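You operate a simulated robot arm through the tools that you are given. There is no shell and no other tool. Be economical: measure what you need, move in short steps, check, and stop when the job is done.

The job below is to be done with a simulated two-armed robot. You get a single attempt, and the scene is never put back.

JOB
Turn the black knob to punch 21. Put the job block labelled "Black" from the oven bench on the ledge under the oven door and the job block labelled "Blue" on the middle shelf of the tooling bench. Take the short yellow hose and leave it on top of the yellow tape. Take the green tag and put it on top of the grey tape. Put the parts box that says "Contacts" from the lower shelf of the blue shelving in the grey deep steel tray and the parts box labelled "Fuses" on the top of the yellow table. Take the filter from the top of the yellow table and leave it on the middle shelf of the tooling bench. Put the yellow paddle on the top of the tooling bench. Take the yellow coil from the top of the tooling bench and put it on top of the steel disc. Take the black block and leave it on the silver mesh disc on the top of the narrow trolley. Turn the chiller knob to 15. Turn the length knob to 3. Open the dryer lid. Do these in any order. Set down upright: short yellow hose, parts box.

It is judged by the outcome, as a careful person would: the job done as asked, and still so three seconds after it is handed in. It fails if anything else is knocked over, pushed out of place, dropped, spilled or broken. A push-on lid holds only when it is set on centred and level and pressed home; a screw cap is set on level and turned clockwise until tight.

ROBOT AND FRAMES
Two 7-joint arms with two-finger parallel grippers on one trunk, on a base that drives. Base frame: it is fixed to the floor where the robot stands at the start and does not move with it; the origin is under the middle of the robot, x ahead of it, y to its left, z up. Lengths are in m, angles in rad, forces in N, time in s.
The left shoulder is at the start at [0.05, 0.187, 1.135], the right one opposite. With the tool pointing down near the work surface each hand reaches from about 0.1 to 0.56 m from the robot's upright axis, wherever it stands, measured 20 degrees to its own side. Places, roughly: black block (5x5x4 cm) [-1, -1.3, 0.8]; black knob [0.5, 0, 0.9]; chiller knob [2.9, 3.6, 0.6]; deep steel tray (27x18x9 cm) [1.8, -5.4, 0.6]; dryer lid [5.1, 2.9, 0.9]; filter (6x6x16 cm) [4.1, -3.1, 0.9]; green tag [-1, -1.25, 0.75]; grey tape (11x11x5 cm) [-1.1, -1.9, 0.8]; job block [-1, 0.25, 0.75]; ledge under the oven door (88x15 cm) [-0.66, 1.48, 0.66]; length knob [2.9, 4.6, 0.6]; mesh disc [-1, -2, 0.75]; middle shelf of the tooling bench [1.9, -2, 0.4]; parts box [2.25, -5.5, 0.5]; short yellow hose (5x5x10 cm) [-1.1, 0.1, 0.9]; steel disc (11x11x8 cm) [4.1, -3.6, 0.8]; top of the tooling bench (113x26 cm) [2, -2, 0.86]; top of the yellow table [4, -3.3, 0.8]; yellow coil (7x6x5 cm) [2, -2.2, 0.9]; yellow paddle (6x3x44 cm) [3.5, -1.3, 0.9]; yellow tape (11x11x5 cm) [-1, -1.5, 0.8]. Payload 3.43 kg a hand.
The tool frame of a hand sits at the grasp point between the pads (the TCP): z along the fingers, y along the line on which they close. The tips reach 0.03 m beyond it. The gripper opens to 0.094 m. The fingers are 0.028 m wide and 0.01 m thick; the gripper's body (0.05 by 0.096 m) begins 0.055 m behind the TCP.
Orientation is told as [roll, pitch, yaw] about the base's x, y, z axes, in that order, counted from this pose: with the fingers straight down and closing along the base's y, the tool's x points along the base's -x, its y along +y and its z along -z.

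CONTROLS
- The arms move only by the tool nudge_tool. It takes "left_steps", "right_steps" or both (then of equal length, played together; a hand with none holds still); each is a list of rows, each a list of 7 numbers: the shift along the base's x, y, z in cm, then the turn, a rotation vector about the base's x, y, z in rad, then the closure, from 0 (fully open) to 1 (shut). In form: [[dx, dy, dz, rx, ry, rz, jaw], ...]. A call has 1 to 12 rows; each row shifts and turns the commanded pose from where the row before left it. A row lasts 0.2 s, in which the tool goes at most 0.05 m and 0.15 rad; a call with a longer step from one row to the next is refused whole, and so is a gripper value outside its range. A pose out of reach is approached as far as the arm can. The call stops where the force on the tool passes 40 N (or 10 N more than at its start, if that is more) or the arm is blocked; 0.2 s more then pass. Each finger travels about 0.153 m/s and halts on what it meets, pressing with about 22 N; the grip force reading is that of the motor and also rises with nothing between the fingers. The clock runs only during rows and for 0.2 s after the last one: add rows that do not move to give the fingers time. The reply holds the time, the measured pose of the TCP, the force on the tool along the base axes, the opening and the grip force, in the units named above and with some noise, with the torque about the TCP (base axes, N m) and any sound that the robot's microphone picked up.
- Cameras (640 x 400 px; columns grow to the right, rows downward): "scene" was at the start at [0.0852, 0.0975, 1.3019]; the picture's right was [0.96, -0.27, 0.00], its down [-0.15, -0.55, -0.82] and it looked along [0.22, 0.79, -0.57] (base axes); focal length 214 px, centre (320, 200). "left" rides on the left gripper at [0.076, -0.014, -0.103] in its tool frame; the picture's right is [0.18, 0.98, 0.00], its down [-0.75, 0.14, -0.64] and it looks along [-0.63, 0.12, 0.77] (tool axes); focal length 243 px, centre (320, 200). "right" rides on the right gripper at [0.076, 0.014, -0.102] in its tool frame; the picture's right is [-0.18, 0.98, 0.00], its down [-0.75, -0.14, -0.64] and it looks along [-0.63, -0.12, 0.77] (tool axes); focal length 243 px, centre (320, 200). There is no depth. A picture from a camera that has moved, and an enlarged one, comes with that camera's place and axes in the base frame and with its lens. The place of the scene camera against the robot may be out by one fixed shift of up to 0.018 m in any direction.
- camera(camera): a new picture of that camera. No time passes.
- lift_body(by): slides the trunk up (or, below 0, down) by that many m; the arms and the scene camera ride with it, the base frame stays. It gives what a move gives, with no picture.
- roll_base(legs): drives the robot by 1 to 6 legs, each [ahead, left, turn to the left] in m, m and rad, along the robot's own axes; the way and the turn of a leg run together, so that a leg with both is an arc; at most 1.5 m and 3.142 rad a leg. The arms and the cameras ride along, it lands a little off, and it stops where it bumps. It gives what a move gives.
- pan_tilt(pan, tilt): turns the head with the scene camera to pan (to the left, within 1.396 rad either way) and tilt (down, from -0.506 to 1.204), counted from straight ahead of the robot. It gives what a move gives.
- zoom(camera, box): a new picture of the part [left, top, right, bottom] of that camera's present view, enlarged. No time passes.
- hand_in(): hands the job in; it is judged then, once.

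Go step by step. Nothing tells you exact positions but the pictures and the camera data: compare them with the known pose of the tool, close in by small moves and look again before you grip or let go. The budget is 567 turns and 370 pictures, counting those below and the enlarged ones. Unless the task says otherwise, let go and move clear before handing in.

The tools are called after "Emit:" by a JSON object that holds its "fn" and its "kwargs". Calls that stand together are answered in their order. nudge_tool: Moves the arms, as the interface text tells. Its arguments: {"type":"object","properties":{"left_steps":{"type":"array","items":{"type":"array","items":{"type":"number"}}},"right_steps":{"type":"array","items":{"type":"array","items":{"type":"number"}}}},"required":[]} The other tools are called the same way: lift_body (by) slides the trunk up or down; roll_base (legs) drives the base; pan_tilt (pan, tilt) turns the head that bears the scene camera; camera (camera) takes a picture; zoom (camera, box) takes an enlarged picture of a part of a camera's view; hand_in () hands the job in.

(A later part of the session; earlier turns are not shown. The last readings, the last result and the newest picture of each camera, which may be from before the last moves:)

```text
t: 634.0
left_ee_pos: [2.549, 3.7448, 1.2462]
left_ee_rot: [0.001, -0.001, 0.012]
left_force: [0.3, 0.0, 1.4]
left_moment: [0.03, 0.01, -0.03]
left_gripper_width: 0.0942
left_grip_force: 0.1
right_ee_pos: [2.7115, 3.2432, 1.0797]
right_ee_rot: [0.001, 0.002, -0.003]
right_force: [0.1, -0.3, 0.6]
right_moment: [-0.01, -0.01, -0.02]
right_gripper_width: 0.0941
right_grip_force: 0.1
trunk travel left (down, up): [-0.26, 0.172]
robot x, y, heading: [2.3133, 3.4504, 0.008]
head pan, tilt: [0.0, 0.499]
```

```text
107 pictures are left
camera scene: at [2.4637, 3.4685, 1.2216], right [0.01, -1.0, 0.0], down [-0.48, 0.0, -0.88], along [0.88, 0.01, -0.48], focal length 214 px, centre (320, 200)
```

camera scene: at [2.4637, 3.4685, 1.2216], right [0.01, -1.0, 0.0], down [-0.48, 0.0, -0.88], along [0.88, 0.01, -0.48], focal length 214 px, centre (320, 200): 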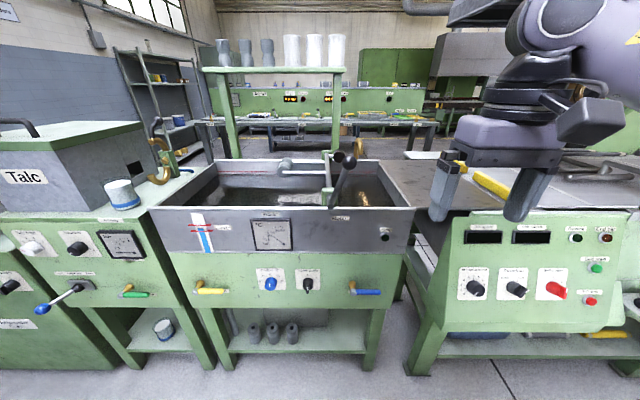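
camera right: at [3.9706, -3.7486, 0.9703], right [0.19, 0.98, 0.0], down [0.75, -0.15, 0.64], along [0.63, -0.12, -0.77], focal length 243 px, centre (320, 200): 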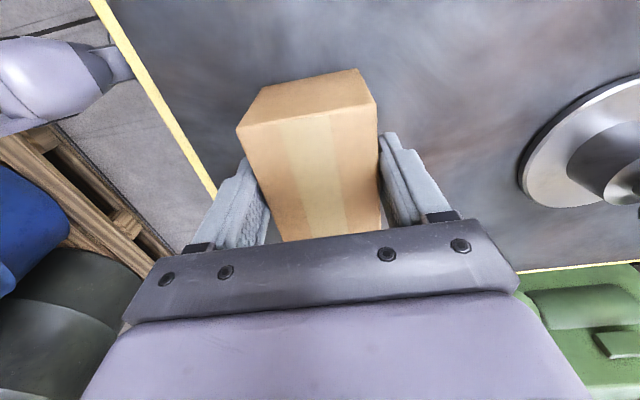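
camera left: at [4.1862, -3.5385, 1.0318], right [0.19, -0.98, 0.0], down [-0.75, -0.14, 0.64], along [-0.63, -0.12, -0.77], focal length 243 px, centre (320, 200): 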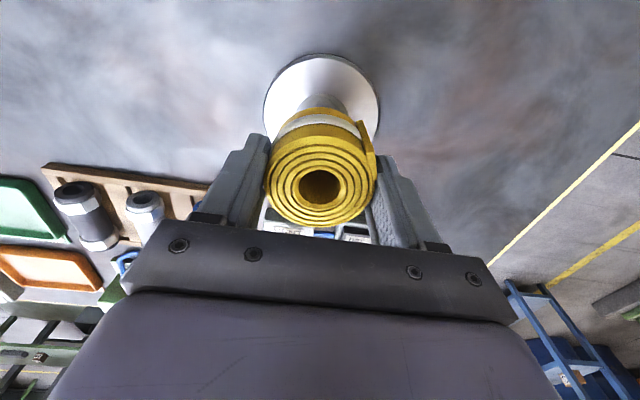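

Emit:
{"fn": "zoom", "kwargs": {"camera": "scene", "box": [180, 200, 400, 310]}}

Emit:
{"fn": "zoom", "kwargs": {"camera": "scene", "box": [0, 200, 180, 320]}}

Emit:
{"fn": "zoom", "kwargs": {"camera": "scene", "box": [430, 210, 640, 330]}}

```text
2.91 times, centred on (290, 255) of scene
camera zoom: at [2.4637, 3.4685, 1.2216], right [0.01, -1.0, 0.0], down [-0.48, 0.0, -0.88], along [0.88, 0.01, -0.48], focal length 624 px, centre (407, 40)
```

zoom: 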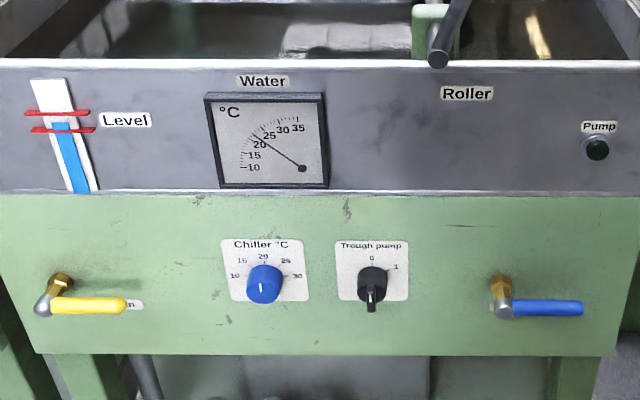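

```text
3.33 times, centred on (90, 260) of scene
camera zoom: at [2.4637, 3.4685, 1.2216], right [0.01, -1.0, 0.0], down [-0.48, 0.0, -0.88], along [0.88, 0.01, -0.48], focal length 715 px, centre (1087, 0)
```

zoom: 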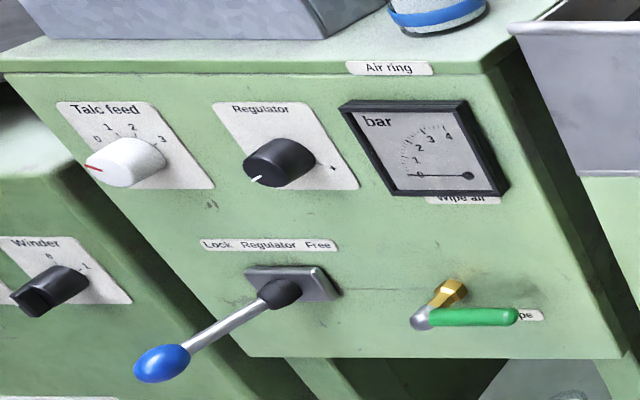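

```text
3.05 times, centred on (535, 270) of scene
camera zoom: at [2.4637, 3.4685, 1.2216], right [0.01, -1.0, 0.0], down [-0.48, 0.0, -0.88], along [0.88, 0.01, -0.48], focal length 654 px, centre (-335, -13)
```

zoom: 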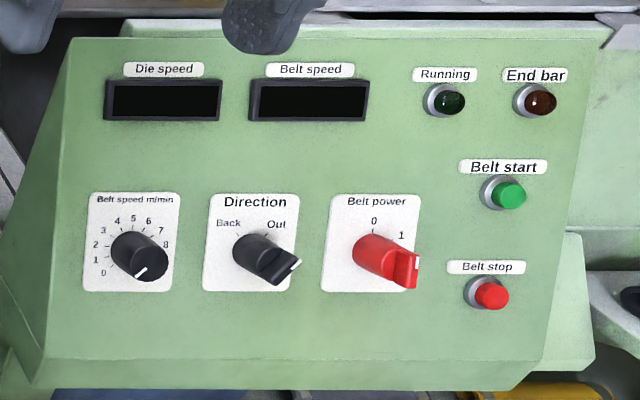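

Emit:
{"fn": "zoom", "kwargs": {"camera": "scene", "box": [250, 275, 290, 310]}}

Emit:
{"fn": "zoom", "kwargs": {"camera": "right", "box": [400, 100, 640, 250]}}

```text
11.43 times, centred on (270, 292) of scene
camera zoom: at [2.4637, 3.4685, 1.2216], right [0.01, -1.0, 0.0], down [-0.48, 0.0, -0.88], along [0.88, 0.01, -0.48], focal length 2451 px, centre (891, -857)
```

zoom: 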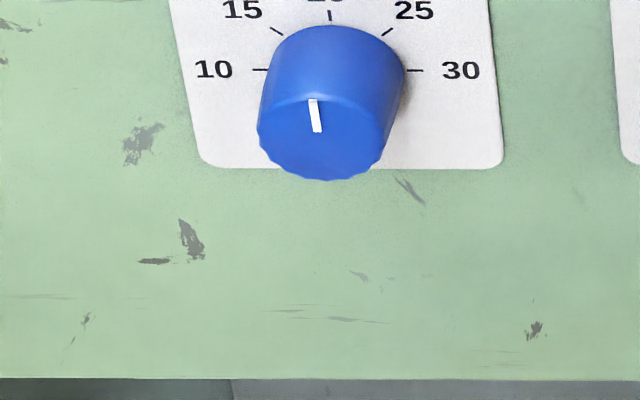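

```text
2.67 times, centred on (520, 175) of right
camera zoom: at [2.6351, 3.2592, 1.1807], right [0.19, 0.98, 0.0], down [0.75, -0.14, 0.64], along [0.63, -0.12, -0.77], focal length 647 px, centre (-213, 267)
```

zoom: 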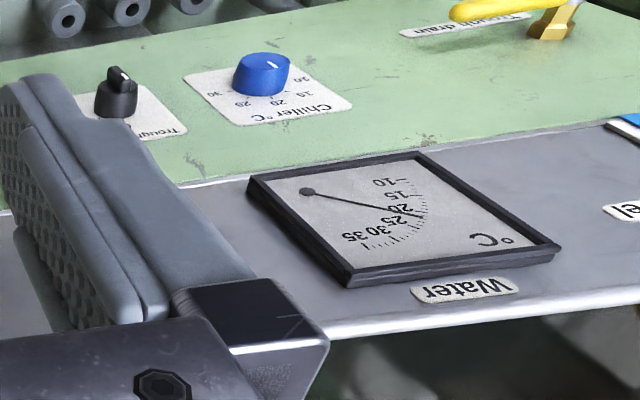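

Emit:
{"fn": "lift_body", "kwargs": {"by": -0.24}}

Emit:
{"fn": "nudge_tool", "kwargs": {"left_steps": [[2.6, -1, -3, 0, -0.143, 0, 0], [2.6, -1, -3, 0, -0.143, 0, 0], [2.6, -1, -3, 0, -0.143, 0, 0], [2.6, -1, -3, 0, -0.143, 0, 0], [2.6, -1, -3, 0, -0.143, 0, 0], [2.6, -1, -3, 0, -0.143, 0, 0], [2.6, -1, -3, 0, -0.143, 0, 0], [2.6, -1, -3, 0, -0.143, 0, 0], [2.6, -1, -3, 0, -0.143, 0, 0], [2.6, -1, -3, 0, -0.143, 0, 0], [2.0, -0.7, -3, 0, -0.14, 0, 0]]}}

Emit:
{"fn": "camera", "kwargs": {"camera": "left"}}

Emit:
{"fn": "camera", "kwargs": {"camera": "scene"}}

```text
t: 636.5
left_ee_pos: [2.5495, 3.7427, 1.0078]
left_ee_rot: [0.0, 0.0, 0.011]
left_force: [-0.4, -0.2, -0.2]
left_moment: [0.0, 0.02, 0.03]
left_gripper_width: 0.0938
left_grip_force: 0.0
right_ee_pos: [2.7105, 3.2445, 0.8389]
right_ee_rot: [-0.002, 0.002, -0.004]
right_force: [-0.2, 0.4, 0.5]
right_moment: [0.03, 0.01, 0.0]
right_gripper_width: 0.0939
right_grip_force: 0.0
trunk travel left (down, up): [-0.02, 0.412]
robot x, y, heading: [2.3117, 3.4546, 0.011]
head pan, tilt: [0.0, 0.499]
```

```text
t: 639.0
left_ee_pos: [2.8258, 3.6535, 0.6943]
left_ee_rot: [-1.586, -1.559, 1.588]
left_force: [0.2, 0.2, 0.2]
left_moment: [0.01, 0.01, 0.04]
left_gripper_width: 0.0939
left_grip_force: 0.0
left hand out of reach, approached as far as the arm can: row 11
right_ee_pos: [2.7113, 3.2439, 0.8384]
right_ee_rot: [0.0, 0.001, -0.004]
right_force: [0.0, 0.0, -0.7]
right_moment: [0.0, 0.01, 0.0]
right_gripper_width: 0.0943
right_grip_force: 0.1
trunk travel left (down, up): [-0.02, 0.412]
robot x, y, heading: [2.311, 3.4573, 0.005]
head pan, tilt: [0.0, 0.499]
```

```text
101 pictures are left
camera left: at [2.7224, 3.6389, 0.6185], right [0.0, 0.98, -0.2], down [-0.64, 0.15, 0.75], along [0.77, 0.13, 0.63], focal length 243 px, centre (320, 200)
```

left: 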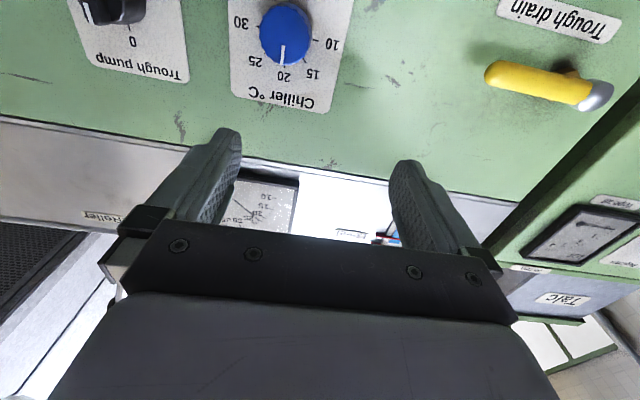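

```text
100 pictures are left
camera scene: at [2.4635, 3.4685, 0.9817], right [0.01, -1.0, 0.0], down [-0.48, 0.0, -0.88], along [0.88, 0.01, -0.48], focal length 214 px, centre (320, 200)
```

scene: 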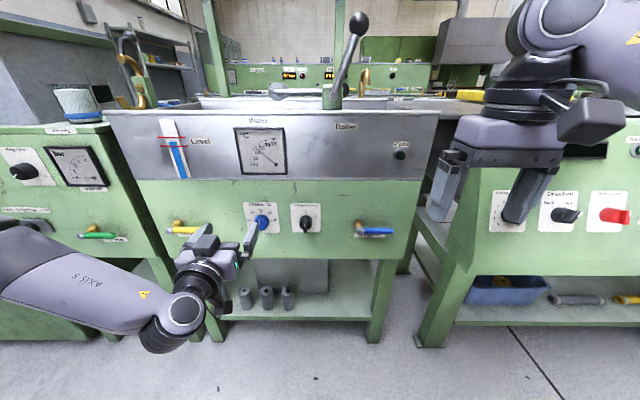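

Emit:
{"fn": "nudge_tool", "kwargs": {"left_steps": [[0.5, -1.5, -2.4, 0, 0, 0, 0.2], [1.5, -1.6, -2.5, 0, 0, 0, 0.2], [2, 0, 0, 0, 0, 0, 0.2]]}}

Emit:
{"fn": "camera", "kwargs": {"camera": "left"}}

Emit:
{"fn": "zoom", "kwargs": {"camera": "scene", "box": [180, 180, 320, 280]}}

```text
t: 639.8
left_ee_pos: [2.8552, 3.6658, 0.6892]
left_ee_rot: [-1.408, -1.561, 1.404]
left_force: [0.1, -0.5, 0.4]
left_moment: [-0.01, 0.0, 0.01]
left_gripper_width: 0.0752
left_grip_force: 0.0
left hand out of reach, approached as far as the arm can: row 1, 2, 3
right_ee_pos: [2.7122, 3.2444, 0.838]
right_ee_rot: [0.0, 0.002, -0.003]
right_force: [-0.7, 0.2, -0.3]
right_moment: [-0.03, 0.03, 0.01]
right_gripper_width: 0.0939
right_grip_force: 0.0
trunk travel left (down, up): [-0.02, 0.412]
robot x, y, heading: [2.3114, 3.4526, 0.011]
head pan, tilt: [0.0, 0.499]
```

```text
99 pictures are left
camera left: at [2.7526, 3.6513, 0.614], right [0.0, 0.98, -0.19], down [-0.64, 0.15, 0.75], along [0.77, 0.12, 0.63], focal length 243 px, centre (320, 200)
```

left: 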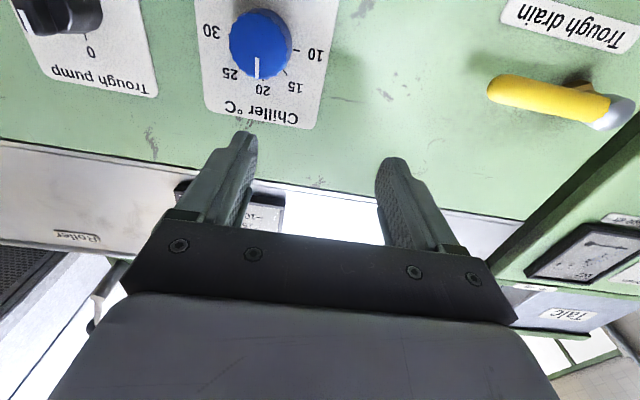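

```text
4.00 times, centred on (250, 230) of scene
camera zoom: at [2.4636, 3.4686, 0.9816], right [0.01, -1.0, 0.0], down [-0.48, 0.0, -0.88], along [0.88, 0.01, -0.48], focal length 858 px, centre (600, 80)
```

zoom: 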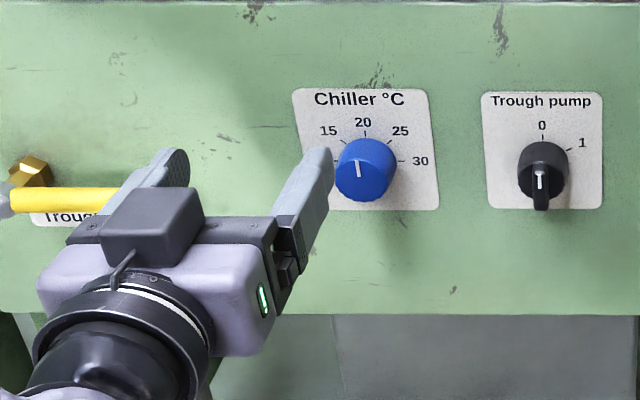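

Emit:
{"fn": "nudge_tool", "kwargs": {"left_steps": [[-2, 0, 0, 0, 0.1, 0, 0.2], [-1, 0, 0, 0, 0.15, 0, 0.2]]}}

Emit:
{"fn": "roll_base", "kwargs": {"legs": [[0.03, -0.12, 0]]}}

Emit:
{"fn": "camera", "kwargs": {"camera": "left"}}

```text
t: 640.4
left_ee_pos: [2.8262, 3.6664, 0.6887]
left_ee_rot: [-0.036, -1.319, 0.038]
left_force: [-0.5, 0.2, 0.0]
left_moment: [0.02, 0.01, 0.03]
left_gripper_width: 0.075
left_grip_force: 0.0
right_ee_pos: [2.7114, 3.2442, 0.8381]
right_ee_rot: [0.002, 0.002, -0.005]
right_force: [-0.4, 0.4, -0.3]
right_moment: [0.01, 0.03, 0.0]
right_gripper_width: 0.094
right_grip_force: 0.0
trunk travel left (down, up): [-0.02, 0.412]
robot x, y, heading: [2.3105, 3.4563, 0.008]
head pan, tilt: [0.0, 0.499]
```

```text
t: 642.1
left_ee_pos: [2.8566, 3.5439, 0.6888]
left_ee_rot: [-0.037, -1.32, 0.041]
left_force: [-0.3, -0.2, -0.1]
left_moment: [0.02, 0.01, -0.01]
left_gripper_width: 0.075
left_grip_force: 0.0
right_ee_pos: [2.7413, 3.1224, 0.8387]
right_ee_rot: [-0.001, 0.003, -0.003]
right_force: [-0.9, -0.3, 0.3]
right_moment: [-0.02, 0.0, -0.02]
right_gripper_width: 0.0939
right_grip_force: 0.1
trunk travel left (down, up): [-0.02, 0.412]
robot x, y, heading: [2.3418, 3.3328, 0.012]
head pan, tilt: [0.0, 0.499]
```

```text
97 pictures are left
camera left: at [2.7378, 3.5304, 0.6409], right [-0.05, 0.98, -0.19], down [-0.44, 0.15, 0.89], along [0.9, 0.13, 0.42], focal length 243 px, centre (320, 200)
```

left: 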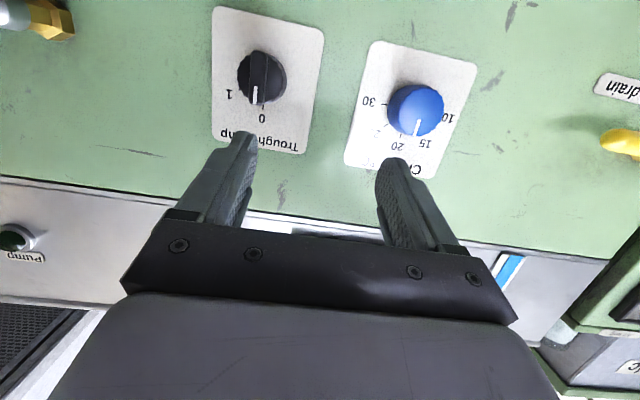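

Emit:
{"fn": "nudge_tool", "kwargs": {"left_steps": [[0, 3.5, -2, 0, 0, 0, 0.2], [0, 3.8, -2, 0, 0, 0, 0.2], [2, 0, 0, 0, 0, 0, 0.2]]}}

Emit:
{"fn": "camera", "kwargs": {"camera": "left"}}

Emit:
{"fn": "zoom", "kwargs": {"camera": "scene", "box": [140, 170, 280, 270]}}

```text
t: 642.9
left_ee_pos: [2.8759, 3.6191, 0.6485]
left_ee_rot: [-0.037, -1.319, 0.04]
left_force: [0.2, -0.3, 0.9]
left_moment: [-0.03, -0.01, 0.01]
left_gripper_width: 0.0754
left_grip_force: 0.1
right_ee_pos: [2.7416, 3.1224, 0.8377]
right_ee_rot: [0.0, 0.0, -0.001]
right_force: [0.3, -0.2, 1.1]
right_moment: [0.0, 0.0, -0.04]
right_gripper_width: 0.0939
right_grip_force: 0.1
trunk travel left (down, up): [-0.02, 0.412]
robot x, y, heading: [2.3424, 3.3335, 0.01]
head pan, tilt: [0.0, 0.499]
```

```text
96 pictures are left
camera left: at [2.7572, 3.604, 0.6002], right [-0.05, 0.98, -0.19], down [-0.44, 0.15, 0.89], along [0.9, 0.13, 0.42], focal length 243 px, centre (320, 200)
```

left: 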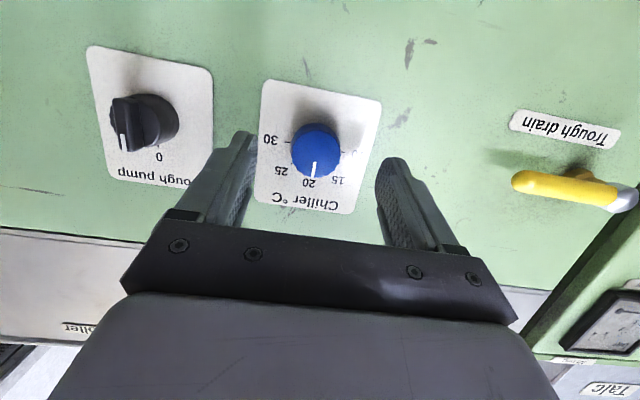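

```text
4.00 times, centred on (210, 220) of scene
camera zoom: at [2.4939, 3.347, 0.9816], right [0.01, -1.0, 0.0], down [-0.48, 0.0, -0.88], along [0.88, 0.01, -0.48], focal length 858 px, centre (760, 120)
```

zoom: 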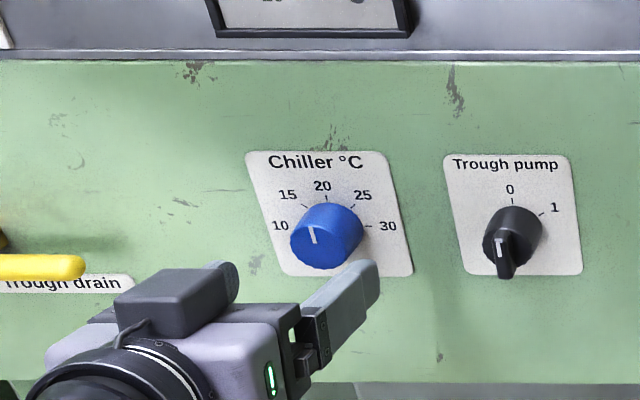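

Emit:
{"fn": "nudge_tool", "kwargs": {"left_steps": [[2.5, 0, 0.2, 0, 0, 0, 0.2], [1.5, 0, 0, 0, 0, 0, 0.2]]}}

Emit:
{"fn": "camera", "kwargs": {"camera": "left"}}

Emit:
{"fn": "zoom", "kwargs": {"camera": "scene", "box": [140, 170, 280, 270]}}

```text
t: 643.5
left_ee_pos: [2.9169, 3.6175, 0.6519]
left_ee_rot: [-0.042, -1.319, 0.043]
left_force: [-0.4, -0.3, -0.7]
left_moment: [0.0, 0.0, 0.0]
left_gripper_width: 0.0751
left_grip_force: 0.1
right_ee_pos: [2.7418, 3.1222, 0.8383]
right_ee_rot: [0.0, 0.001, -0.001]
right_force: [0.5, 0.0, 0.1]
right_moment: [0.02, 0.01, 0.0]
right_gripper_width: 0.0939
right_grip_force: 0.2
trunk travel left (down, up): [-0.02, 0.412]
robot x, y, heading: [2.3391, 3.3332, 0.005]
head pan, tilt: [0.0, 0.499]
```

```text
94 pictures are left
camera left: at [2.7979, 3.603, 0.6035], right [-0.05, 0.98, -0.19], down [-0.44, 0.15, 0.89], along [0.9, 0.13, 0.42], focal length 243 px, centre (320, 200)
```

left: 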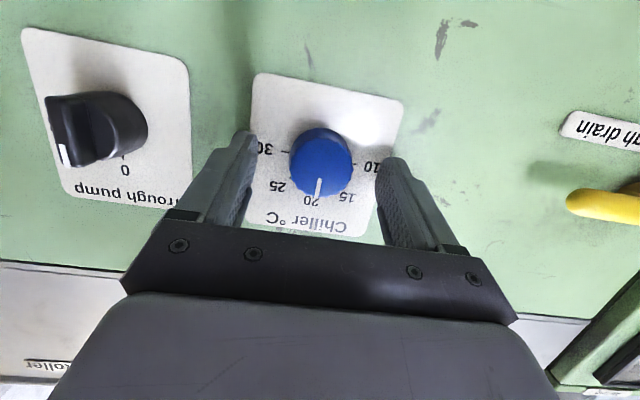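

```text
4.00 times, centred on (210, 220) of scene
camera zoom: at [2.4939, 3.3469, 0.9816], right [0.01, -1.0, 0.0], down [-0.48, 0.0, -0.88], along [0.88, 0.01, -0.48], focal length 858 px, centre (760, 120)
```

zoom: 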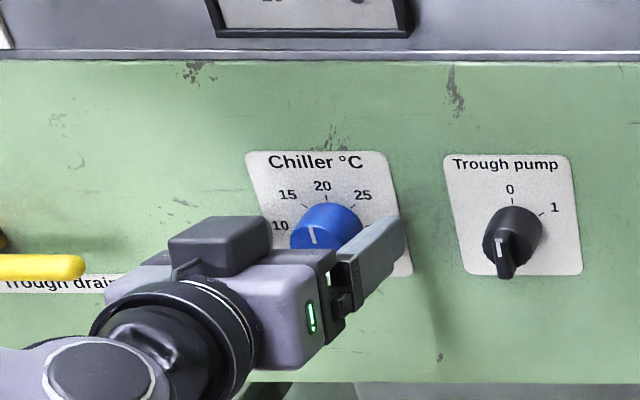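

Emit:
{"fn": "nudge_tool", "kwargs": {"left_steps": [[0.8, 0, -0.1, 0, 0, 0, 0.2], [0, 0, 0, 0, 0, 0, 0.5], [0, 0, 0, 0, 0, 0, 0.8], [0, 0, 0, 0, 0, 0, 0.8]]}}

Emit:
{"fn": "camera", "kwargs": {"camera": "left"}}

```text
t: 644.0
left_ee_pos: [2.9196, 3.6166, 0.6503]
left_ee_rot: [-0.047, -1.317, 0.048]
left_force: [-15.7, 0.7, 7.0]
left_moment: [-0.03, -0.32, 0.06]
left_gripper_width: 0.0523
left_grip_force: 4.3
right_ee_pos: [2.7409, 3.1234, 0.8383]
right_ee_rot: [0.0, 0.001, -0.001]
right_force: [-0.2, 0.2, -0.8]
right_moment: [-0.02, -0.01, -0.03]
right_gripper_width: 0.0937
right_grip_force: 0.0
trunk travel left (down, up): [-0.02, 0.412]
robot x, y, heading: [2.3381, 3.3322, 0.012]
head pan, tilt: [0.0, 0.499]
stopped in row 2 (left hand): the force on the tool passed its limit at 58 N (the readings are from after the stop); the commanded pose is now the measured one
```

```text
92 pictures are left
camera left: at [2.8011, 3.602, 0.6027], right [-0.05, 0.98, -0.19], down [-0.43, 0.15, 0.89], along [0.9, 0.12, 0.42], focal length 243 px, centre (320, 200)
```

left: 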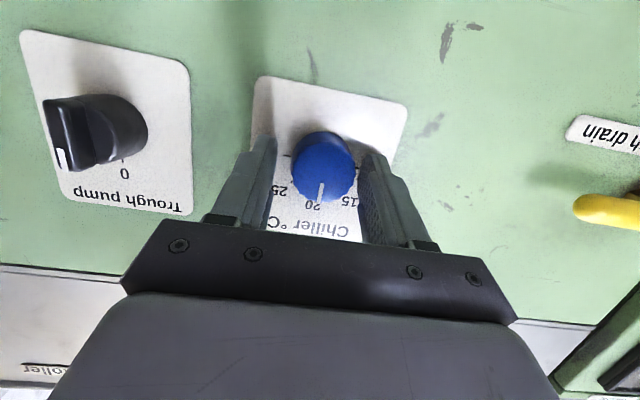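

Emit:
{"fn": "nudge_tool", "kwargs": {"left_steps": [[-0.4, 0, 0, 0, 0, 0, 0.4], [0, 0, 0, 0, 0, 0, 0.6], [0, 0, 0, 0, 0, 0, 0.8], [0, 0, 0, 0, 0, 0, 0.8]]}}

Emit:
{"fn": "camera", "kwargs": {"camera": "left"}}

```text
t: 645.0
left_ee_pos: [2.9169, 3.6169, 0.6507]
left_ee_rot: [-0.044, -1.312, 0.047]
left_force: [4.2, 5.6, -2.2]
left_moment: [0.04, 0.02, 0.22]
left_gripper_width: 0.0372
left_grip_force: 45.0
right_ee_pos: [2.7413, 3.1228, 0.839]
right_ee_rot: [0.0, 0.001, -0.001]
right_force: [-0.2, -1.1, 0.3]
right_moment: [-0.01, 0.0, 0.0]
right_gripper_width: 0.0939
right_grip_force: 0.1
trunk travel left (down, up): [-0.02, 0.412]
robot x, y, heading: [2.3409, 3.3302, 0.006]
head pan, tilt: [0.0, 0.499]
```

```text
91 pictures are left
camera left: at [2.7987, 3.6031, 0.6013], right [-0.05, 0.98, -0.19], down [-0.43, 0.15, 0.89], along [0.9, 0.13, 0.41], focal length 243 px, centre (320, 200)
```

left: 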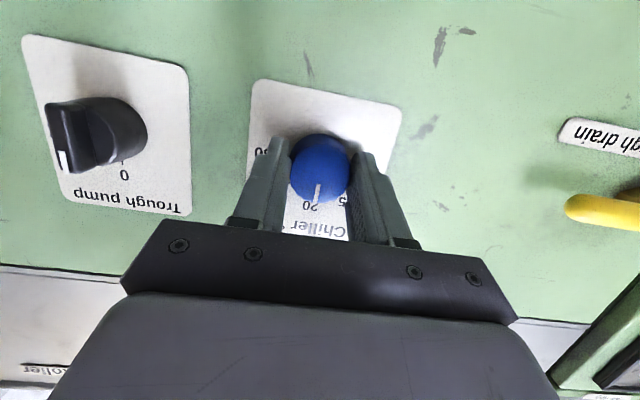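

Emit:
{"fn": "nudge_tool", "kwargs": {"left_steps": [[0, 0.1, 0, -0.131, 0, 0, 0.8], [0, 0.1, -0.02, -0.131, 0, 0, 0.8], [0, 0.1, -0.03, -0.131, 0, 0, 0.8], [0, 0.09, -0.04, -0.131, 0, 0, 0.8], [0, 0.08, -0.06, -0.131, 0, 0, 0.8], [0, 0.06, -0.07, -0.131, 0, 0, 0.8], [0, 0, 0, 0, 0, 0, 0.8]]}}

Emit:
{"fn": "camera", "kwargs": {"camera": "left"}}

Emit:
{"fn": "zoom", "kwargs": {"camera": "scene", "box": [140, 170, 280, 270]}}

```text
t: 646.4
left_ee_pos: [2.9082, 3.6242, 0.6535]
left_ee_rot: [-1.262, -0.777, 1.178]
left_force: [20.2, 0.2, -12.1]
left_moment: [0.12, 0.45, -0.13]
left_gripper_width: 0.0357
left_grip_force: 45.0
left hand out of reach, approached as far as the arm can: row 5, 6
right_ee_pos: [2.7436, 3.1224, 0.838]
right_ee_rot: [0.0, 0.003, -0.004]
right_force: [0.0, 0.1, -0.4]
right_moment: [0.01, 0.01, 0.0]
right_gripper_width: 0.0941
right_grip_force: 0.0
trunk travel left (down, up): [-0.02, 0.412]
robot x, y, heading: [2.3398, 3.3333, 0.006]
head pan, tilt: [0.0, 0.499]
stopped in row 6 (left hand): the force on the tool passed its limit at 84 N (the readings are from after the stop); the commanded pose is now the measured one
```

```text
90 pictures are left
camera left: at [2.7901, 3.5816, 0.6321], right [-0.08, 0.6, -0.8], down [-0.41, 0.71, 0.57], along [0.91, 0.37, 0.19], focal length 243 px, centre (320, 200)
```

left: 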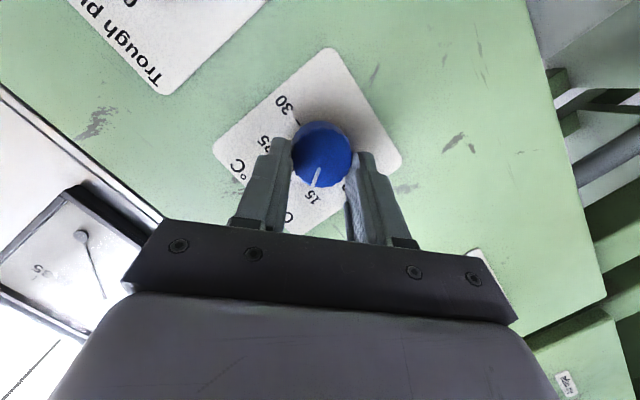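

```text
4.00 times, centred on (210, 220) of scene
camera zoom: at [2.4956, 3.3469, 0.9812], right [0.01, -1.0, 0.0], down [-0.48, 0.0, -0.88], along [0.88, 0.01, -0.48], focal length 858 px, centre (760, 120)
```

zoom: 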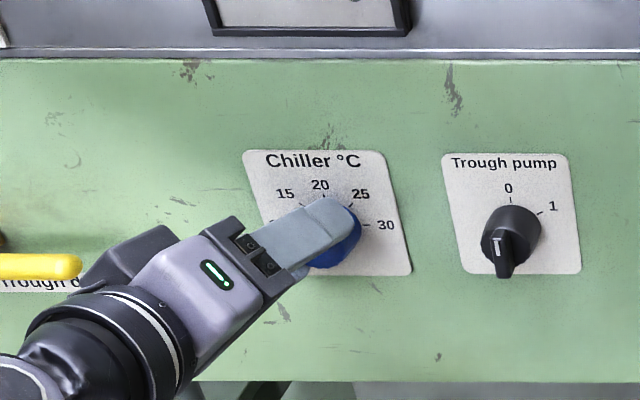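

Emit:
{"fn": "nudge_tool", "kwargs": {"left_steps": [[0, 0, 0, 0, 0, 0, 0.5], [0, 0, 0, 0, 0, 0, 0.3], [-2, 0, 0, 0, 0, 0, 0.2], [-3, 0, 0, 0.1, 0, 0, 0.2]]}}

Emit:
{"fn": "zoom", "kwargs": {"camera": "scene", "box": [170, 190, 250, 250]}}

Emit:
{"fn": "zoom", "kwargs": {"camera": "left", "box": [200, 60, 420, 220]}}

```text
t: 647.4
left_ee_pos: [2.8586, 3.6234, 0.6575]
left_ee_rot: [-1.214, -0.87, 1.143]
left_force: [0.4, 0.2, 0.1]
left_moment: [0.05, 0.02, 0.01]
left_gripper_width: 0.0753
left_grip_force: 0.1
right_ee_pos: [2.7418, 3.1221, 0.8391]
right_ee_rot: [0.0, 0.001, -0.001]
right_force: [0.1, 0.4, -0.6]
right_moment: [0.01, -0.01, 0.0]
right_gripper_width: 0.094
right_grip_force: 0.1
trunk travel left (down, up): [-0.02, 0.412]
robot x, y, heading: [2.341, 3.3285, 0.007]
head pan, tilt: [0.0, 0.499]
```

```text
6.67 times, centred on (210, 220) of scene
camera zoom: at [2.4936, 3.3468, 0.9816], right [0.01, -1.0, 0.0], down [-0.48, 0.0, -0.88], along [0.88, 0.01, -0.48], focal length 1430 px, centre (1053, 67)
```

zoom: 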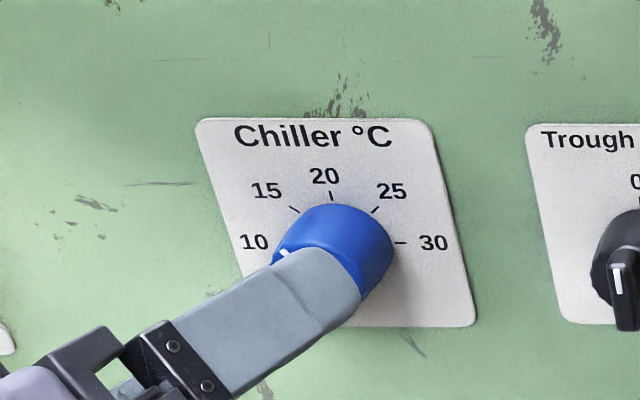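

```text
2.50 times, centred on (310, 140) of left
camera zoom: at [2.7391, 3.5834, 0.6305], right [-0.07, 0.68, -0.73], down [-0.42, 0.65, 0.64], along [0.91, 0.35, 0.24], focal length 606 px, centre (345, 350)
```

zoom: 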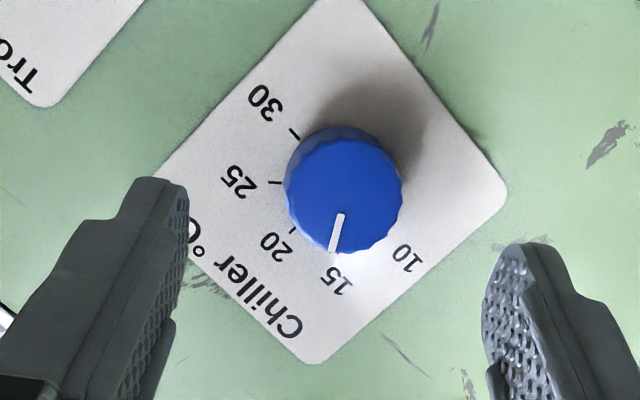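

Emit:
{"fn": "zoom", "kwargs": {"camera": "left", "box": [280, 90, 380, 190]}}

```text
4.00 times, centred on (330, 140) of left
camera zoom: at [2.7391, 3.5834, 0.6305], right [-0.07, 0.68, -0.73], down [-0.42, 0.65, 0.64], along [0.91, 0.35, 0.24], focal length 970 px, centre (280, 440)
```

zoom: 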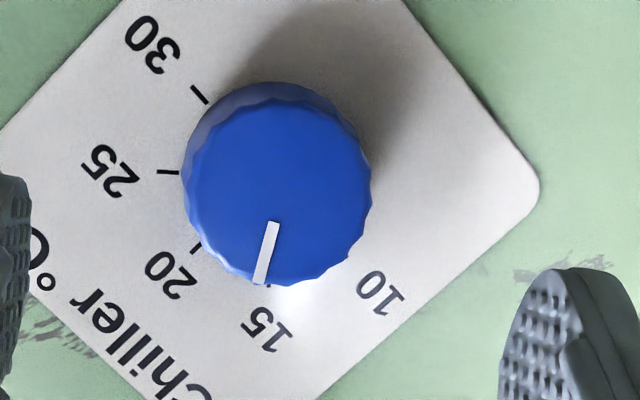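

Emit:
{"fn": "nudge_tool", "kwargs": {"left_steps": [[0, 0, 0, 0.14, 0, 0, 0.2], [0, -0.1, -0.1, 0.14, 0, 0, 0.2], [0, -0.2, -0.1, 0.14, 0, 0, 0.2], [0, -0.3, 0, 0.13, 0, 0, 0.2]]}}

Emit:
{"fn": "camera", "kwargs": {"camera": "left"}}

```text
t: 648.4
left_ee_pos: [2.857, 3.6183, 0.6551]
left_ee_rot: [-0.343, -1.28, 0.351]
left_force: [0.3, -0.4, -0.8]
left_moment: [0.03, 0.01, -0.02]
left_gripper_width: 0.0752
left_grip_force: 0.0
right_ee_pos: [2.7415, 3.1229, 0.8387]
right_ee_rot: [0.0, 0.001, -0.001]
right_force: [-0.2, -0.1, -0.3]
right_moment: [0.0, -0.06, 0.0]
right_gripper_width: 0.0938
right_grip_force: 0.1
trunk travel left (down, up): [-0.02, 0.412]
robot x, y, heading: [2.3419, 3.3338, 0.011]
head pan, tilt: [0.0, 0.499]
```

```text
85 pictures are left
camera left: at [2.7381, 3.597, 0.6111], right [-0.07, 0.96, -0.27], down [-0.42, 0.22, 0.88], along [0.91, 0.17, 0.39], focal length 243 px, centre (320, 200)
```

left: 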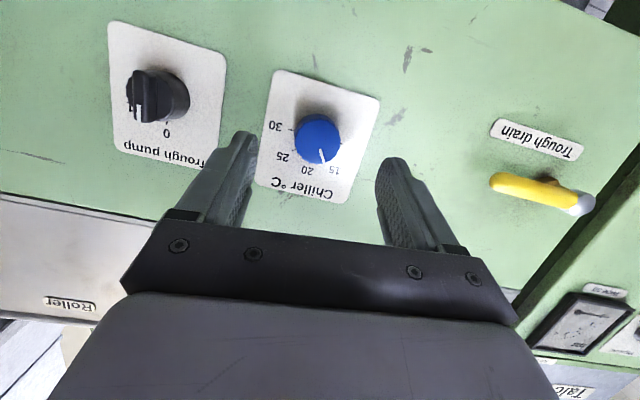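

Emit:
{"fn": "nudge_tool", "kwargs": {"left_steps": [[2.9, -0.1, -0.2, 0, 0, 0, 0.2], [2.9, 0, -0.2, 0, 0, 0, 0.2], [0, 0, 0, 0, 0, 0, 0.5], [0, 0, 0, 0, 0, 0, 0.8], [0, 0, 0, 0, 0, 0, 0.8], [0, 0.1, 0, -0.1, 0, 0, 0.8], [0, 0.1, 0, -0.09, 0, 0, 0.8], [0, 0, 0, 0, 0, 0, 0.8]]}}

Emit:
{"fn": "nudge_tool", "kwargs": {"left_steps": [[0, 0, 0, 0, 0, 0, 0.5], [0, 0, 0, 0, 0, 0, 0.3], [-2.5, 0, 0, 0, 0, 0, 0.2], [-3, 0, 0, 0, 0, 0, 0.2]]}}

Emit:
{"fn": "zoom", "kwargs": {"camera": "left", "box": [260, 80, 380, 200]}}

```text
t: 650.2
left_ee_pos: [2.9158, 3.6191, 0.6514]
left_ee_rot: [-0.828, -1.171, 0.81]
left_force: [-0.7, 4.7, -3.8]
left_moment: [0.01, -0.39, 0.3]
left_gripper_width: 0.0367
left_grip_force: 45.0
right_ee_pos: [2.7419, 3.1227, 0.8387]
right_ee_rot: [0.0, 0.002, -0.002]
right_force: [1.4, 0.1, 1.1]
right_moment: [0.01, -0.01, 0.02]
right_gripper_width: 0.094
right_grip_force: 0.1
trunk travel left (down, up): [-0.02, 0.412]
robot x, y, heading: [2.3435, 3.3357, 0.009]
head pan, tilt: [0.0, 0.499]
```

```text
t: 651.2
left_ee_pos: [2.8624, 3.6173, 0.652]
left_ee_rot: [-0.827, -1.172, 0.806]
left_force: [0.5, -0.6, 0.1]
left_moment: [0.01, 0.02, 0.03]
left_gripper_width: 0.075
left_grip_force: 0.1
right_ee_pos: [2.7414, 3.122, 0.8383]
right_ee_rot: [-0.001, 0.002, -0.003]
right_force: [0.3, 0.6, 0.0]
right_moment: [0.0, -0.02, -0.01]
right_gripper_width: 0.0941
right_grip_force: 0.0
trunk travel left (down, up): [-0.02, 0.412]
robot x, y, heading: [2.3421, 3.3337, 0.006]
head pan, tilt: [0.0, 0.499]
```

```text
3.33 times, centred on (320, 140) of left
camera zoom: at [2.7425, 3.5897, 0.6125], right [-0.07, 0.89, -0.45], down [-0.42, 0.38, 0.82], along [0.91, 0.24, 0.35], focal length 809 px, centre (320, 400)
```

zoom: 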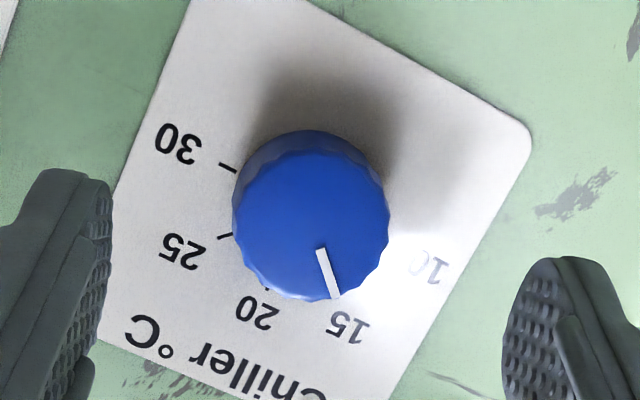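

Emit:
{"fn": "nudge_tool", "kwargs": {"left_steps": [[-3, 0, 1, 0.14, 0, 0, 0], [-2, 0, 1, 0.14, 0, 0, 0], [0, 0, 0, 0.14, 0, 0, 0], [0, 0, 0, 0.14, 0, 0, 0]]}}

Emit:
{"fn": "roll_base", "kwargs": {"legs": [[-0.12, 0, 0], [0, 0.98, 0]]}}

Emit:
{"fn": "camera", "kwargs": {"camera": "scene"}}

```text
t: 652.2
left_ee_pos: [2.8108, 3.6184, 0.672]
left_ee_rot: [0.815, -1.193, -0.76]
left_force: [-0.1, 0.3, -0.1]
left_moment: [0.01, 0.0, 0.0]
left_gripper_width: 0.094
left_grip_force: 0.1
right_ee_pos: [2.7415, 3.123, 0.8385]
right_ee_rot: [0.0, 0.0, -0.001]
right_force: [-0.1, -0.2, 0.5]
right_moment: [-0.02, 0.03, 0.04]
right_gripper_width: 0.094
right_grip_force: 0.0
trunk travel left (down, up): [-0.02, 0.412]
robot x, y, heading: [2.3425, 3.3335, 0.014]
head pan, tilt: [0.0, 0.499]
```

```text
t: 662.1
left_ee_pos: [2.6873, 4.6125, 0.6717]
left_ee_rot: [0.811, -1.194, -0.76]
left_force: [0.7, -0.3, 0.4]
left_moment: [-0.01, -0.01, -0.03]
left_gripper_width: 0.0941
left_grip_force: 0.1
right_ee_pos: [2.6157, 4.1172, 0.839]
right_ee_rot: [0.0, 0.003, -0.01]
right_force: [0.2, 0.8, -0.4]
right_moment: [-0.01, -0.01, -0.04]
right_gripper_width: 0.0939
right_grip_force: 0.1
trunk travel left (down, up): [-0.02, 0.412]
robot x, y, heading: [2.2164, 4.3306, 0.006]
head pan, tilt: [0.0, 0.499]
```

```text
83 pictures are left
camera scene: at [2.3691, 4.3429, 0.9816], right [0.0, -1.0, 0.0], down [-0.48, 0.0, -0.88], along [0.88, 0.0, -0.48], focal length 214 px, centre (320, 200)
```

scene: 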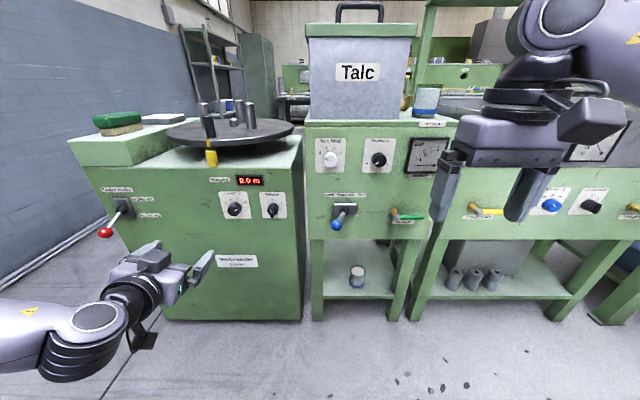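

Emit:
{"fn": "zoom", "kwargs": {"camera": "scene", "box": [190, 165, 310, 245]}}

```text
5.00 times, centred on (250, 205) of scene
camera zoom: at [2.3691, 4.3429, 0.9816], right [0.0, -1.0, 0.0], down [-0.48, 0.0, -0.88], along [0.88, 0.0, -0.48], focal length 1072 px, centre (670, 175)
```

zoom: 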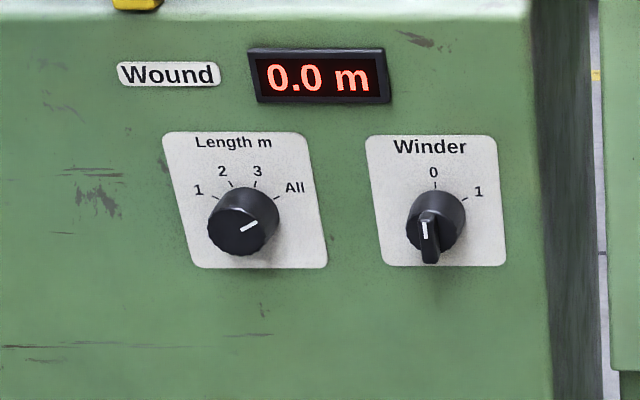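

Emit:
{"fn": "camera", "kwargs": {"camera": "left"}}

```text
81 pictures are left
camera left: at [2.5691, 4.6105, 0.6229], right [-0.06, 0.99, 0.09], down [-0.42, -0.11, 0.9], along [0.91, 0.02, 0.42], focal length 243 px, centre (320, 200)
```

left: 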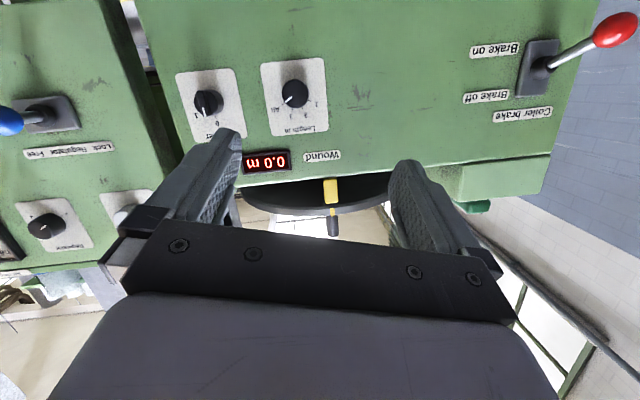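

Emit:
{"fn": "roll_base", "kwargs": {"legs": [[0.1, -0.02, 0]]}}

Emit:
{"fn": "nudge_tool", "kwargs": {"left_steps": [[1.5, 0.3, -1.5, 0, 0, 0, 0.2], [1.5, 0.2, -1.5, 0, 0, 0, 0.2], [1.5, 0, 0, 0, 0, 0, 0.2]]}}

Emit:
{"fn": "camera", "kwargs": {"camera": "left"}}

```text
t: 663.3
left_ee_pos: [2.7877, 4.5927, 0.6713]
left_ee_rot: [0.81, -1.195, -0.762]
left_force: [-0.1, -0.6, 0.7]
left_moment: [0.02, 0.0, 0.03]
left_gripper_width: 0.0939
left_grip_force: 0.1
right_ee_pos: [2.7149, 4.0955, 0.8392]
right_ee_rot: [0.001, 0.001, -0.008]
right_force: [0.5, 0.2, 0.0]
right_moment: [-0.03, 0.03, 0.04]
right_gripper_width: 0.094
right_grip_force: 0.0
trunk travel left (down, up): [-0.02, 0.412]
robot x, y, heading: [2.3173, 4.3072, 0.004]
head pan, tilt: [0.0, 0.499]
```

```text
t: 664.1
left_ee_pos: [2.8322, 4.5979, 0.6407]
left_ee_rot: [0.81, -1.194, -0.759]
left_force: [0.0, -1.5, 0.3]
left_moment: [0.0, 0.01, -0.02]
left_gripper_width: 0.0751
left_grip_force: 0.1
right_ee_pos: [2.716, 4.0976, 0.8396]
right_ee_rot: [0.001, 0.001, -0.009]
right_force: [-0.1, -0.4, -0.3]
right_moment: [0.01, 0.01, 0.02]
right_gripper_width: 0.094
right_grip_force: 0.0
trunk travel left (down, up): [-0.02, 0.412]
robot x, y, heading: [2.3127, 4.3113, 0.004]
head pan, tilt: [0.0, 0.499]
```

```text
80 pictures are left
camera left: at [2.7131, 4.5953, 0.5923], right [-0.06, 0.99, 0.09], down [-0.42, -0.11, 0.9], along [0.91, 0.02, 0.42], focal length 243 px, centre (320, 200)
```

left: 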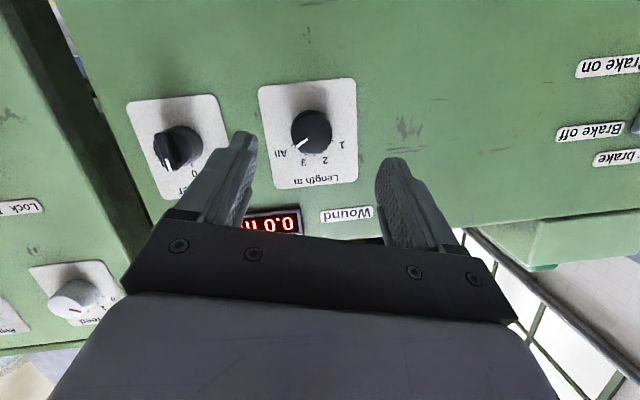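

Emit:
{"fn": "nudge_tool", "kwargs": {"left_steps": [[2.5, 0.1, -0.5, 0, 0, 0, 0.2], [2.5, 0, -0.4, 0, 0, 0, 0.2]]}}

Emit:
{"fn": "camera", "kwargs": {"camera": "left"}}

```text
t: 664.7
left_ee_pos: [2.8825, 4.6, 0.6335]
left_ee_rot: [0.807, -1.194, -0.758]
left_force: [0.1, -0.5, 0.5]
left_moment: [-0.02, -0.01, 0.01]
left_gripper_width: 0.0753
left_grip_force: 0.1
right_ee_pos: [2.7161, 4.0972, 0.8394]
right_ee_rot: [0.0, 0.002, -0.009]
right_force: [-0.3, -0.5, 0.2]
right_moment: [0.02, 0.02, -0.01]
right_gripper_width: 0.094
right_grip_force: 0.1
trunk travel left (down, up): [-0.02, 0.412]
robot x, y, heading: [2.3174, 4.3074, 0.003]
head pan, tilt: [0.0, 0.499]
```

```text
79 pictures are left
camera left: at [2.7628, 4.5979, 0.5846], right [-0.06, 0.99, 0.09], down [-0.42, -0.11, 0.9], along [0.91, 0.02, 0.42], focal length 243 px, centre (320, 200)
```

left: 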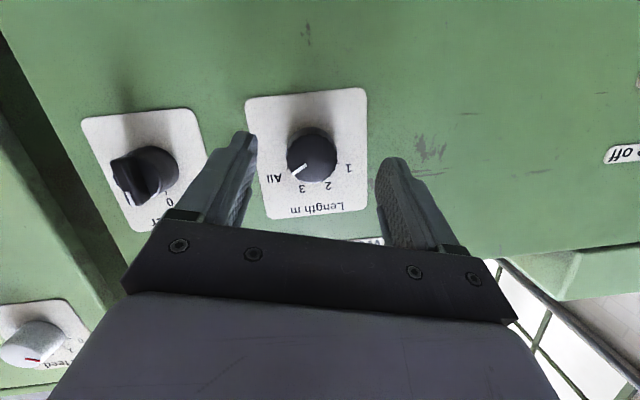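

Emit:
{"fn": "nudge_tool", "kwargs": {"left_steps": [[1.5, -0.1, 0, 0, 0, 0, 0.2], [1.0, 0, 0, 0, 0, 0, 0.2], [0.5, 0, 0, 0, 0, 0, 0.2]]}}

Emit:
{"fn": "camera", "kwargs": {"camera": "left"}}

```text
t: 665.5
left_ee_pos: [2.9122, 4.5987, 0.6315]
left_ee_rot: [0.809, -1.195, -0.759]
left_force: [0.4, 0.0, 0.8]
left_moment: [-0.02, 0.0, -0.04]
left_gripper_width: 0.0751
left_grip_force: 0.1
right_ee_pos: [2.7159, 4.0964, 0.8376]
right_ee_rot: [0.0, 0.002, -0.009]
right_force: [0.2, -0.2, -0.1]
right_moment: [0.0, 0.02, -0.05]
right_gripper_width: 0.0941
right_grip_force: 0.1
trunk travel left (down, up): [-0.02, 0.412]
robot x, y, heading: [2.3195, 4.311, 0.004]
head pan, tilt: [0.0, 0.499]
```

```text
78 pictures are left
camera left: at [2.7927, 4.596, 0.584], right [-0.06, 0.99, 0.09], down [-0.42, -0.11, 0.9], along [0.91, 0.02, 0.42], focal length 243 px, centre (320, 200)
```

left: 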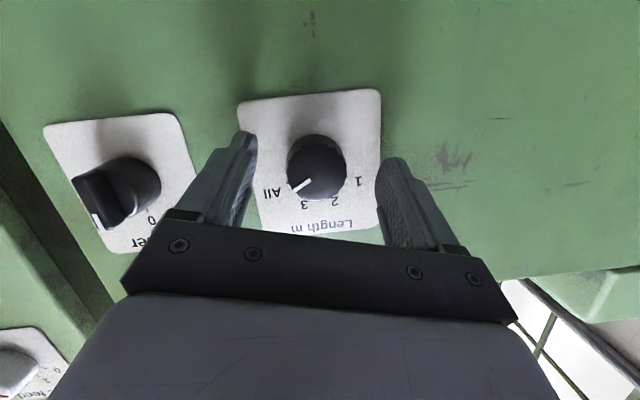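

Emit:
{"fn": "nudge_tool", "kwargs": {"left_steps": [[0.5, 0, 0.3, 0, 0, 0, 0.2], [0, 0, 0, 0, 0, 0, 0.5], [0, 0, 0, 0, 0, 0, 0.8], [0, 0, 0, 0, 0, 0, 0.8]]}}

```text
t: 666.5
left_ee_pos: [2.9179, 4.5968, 0.635]
left_ee_rot: [0.807, -1.191, -0.763]
left_force: [3.2, -8.5, -2.0]
left_moment: [-0.02, 0.12, -0.32]
left_gripper_width: 0.0374
left_grip_force: 45.7
right_ee_pos: [2.7153, 4.097, 0.8379]
right_ee_rot: [0.001, 0.003, -0.009]
right_force: [-1.4, -0.2, 0.3]
right_moment: [0.01, 0.0, -0.02]
right_gripper_width: 0.0939
right_grip_force: 0.1
trunk travel left (down, up): [-0.02, 0.412]
robot x, y, heading: [2.3154, 4.3143, 0.003]
head pan, tilt: [0.0, 0.499]
```

Emit:
{"fn": "nudge_tool", "kwargs": {"left_steps": [[0, 0.1, 0, -0.14, 0, 0, 0.8], [0, 0.1, 0, -0.14, 0, 0, 0.8], [0, 0.1, 0, -0.14, 0, 0, 0.8], [0, 0.1, 0, -0.14, 0, 0, 0.8], [0, 0.1, 0, -0.14, 0, 0, 0.8], [0, 0, 0, 0, 0, 0, 0.8]]}}

Emit:
{"fn": "nudge_tool", "kwargs": {"left_steps": [[0, 0, 0, 0, 0, 0, 0.5], [0, 0, 0, 0, 0, 0, 0.3], [-2.5, 0, 0, 0, 0, 0, 0.2], [-3, 0, 0, 0, 0, 0, 0.2]]}}

Emit:
{"fn": "zoom", "kwargs": {"camera": "left", "box": [260, 80, 380, 200]}}

```text
t: 667.9
left_ee_pos: [2.9172, 4.6006, 0.6357]
left_ee_rot: [-1.032, -1.064, 0.981]
left_force: [-5.6, -22.7, 1.8]
left_moment: [-0.11, -0.95, -0.46]
left_gripper_width: 0.0371
left_grip_force: 44.7
right_ee_pos: [2.7142, 4.0964, 0.838]
right_ee_rot: [0.002, -0.001, -0.01]
right_force: [0.1, -0.5, 0.2]
right_moment: [0.0, -0.01, 0.01]
right_gripper_width: 0.0939
right_grip_force: 0.1
trunk travel left (down, up): [-0.02, 0.412]
robot x, y, heading: [2.3147, 4.3134, -0.001]
head pan, tilt: [0.0, 0.499]
```

```text
t: 668.9
left_ee_pos: [2.8612, 4.6031, 0.6356]
left_ee_rot: [-1.035, -1.065, 0.988]
left_force: [0.0, 0.0, -0.5]
left_moment: [-0.01, 0.0, 0.01]
left_gripper_width: 0.075
left_grip_force: 0.0
right_ee_pos: [2.7154, 4.0972, 0.8378]
right_ee_rot: [0.0, 0.002, -0.01]
right_force: [0.5, 0.0, 0.4]
right_moment: [0.01, 0.01, 0.01]
right_gripper_width: 0.094
right_grip_force: 0.1
trunk travel left (down, up): [-0.02, 0.412]
robot x, y, heading: [2.318, 4.31, 0.003]
head pan, tilt: [0.0, 0.499]
```

```text
3.33 times, centred on (320, 140) of left
camera zoom: at [2.7431, 4.57, 0.6009], right [-0.06, 0.82, -0.57], down [-0.42, 0.5, 0.76], along [0.91, 0.29, 0.31], focal length 809 px, centre (320, 400)
```

zoom: 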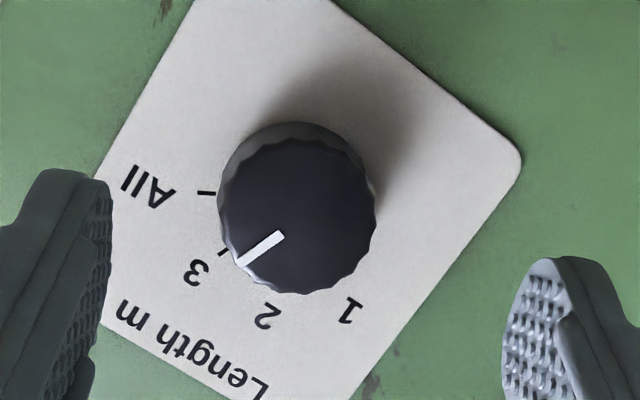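

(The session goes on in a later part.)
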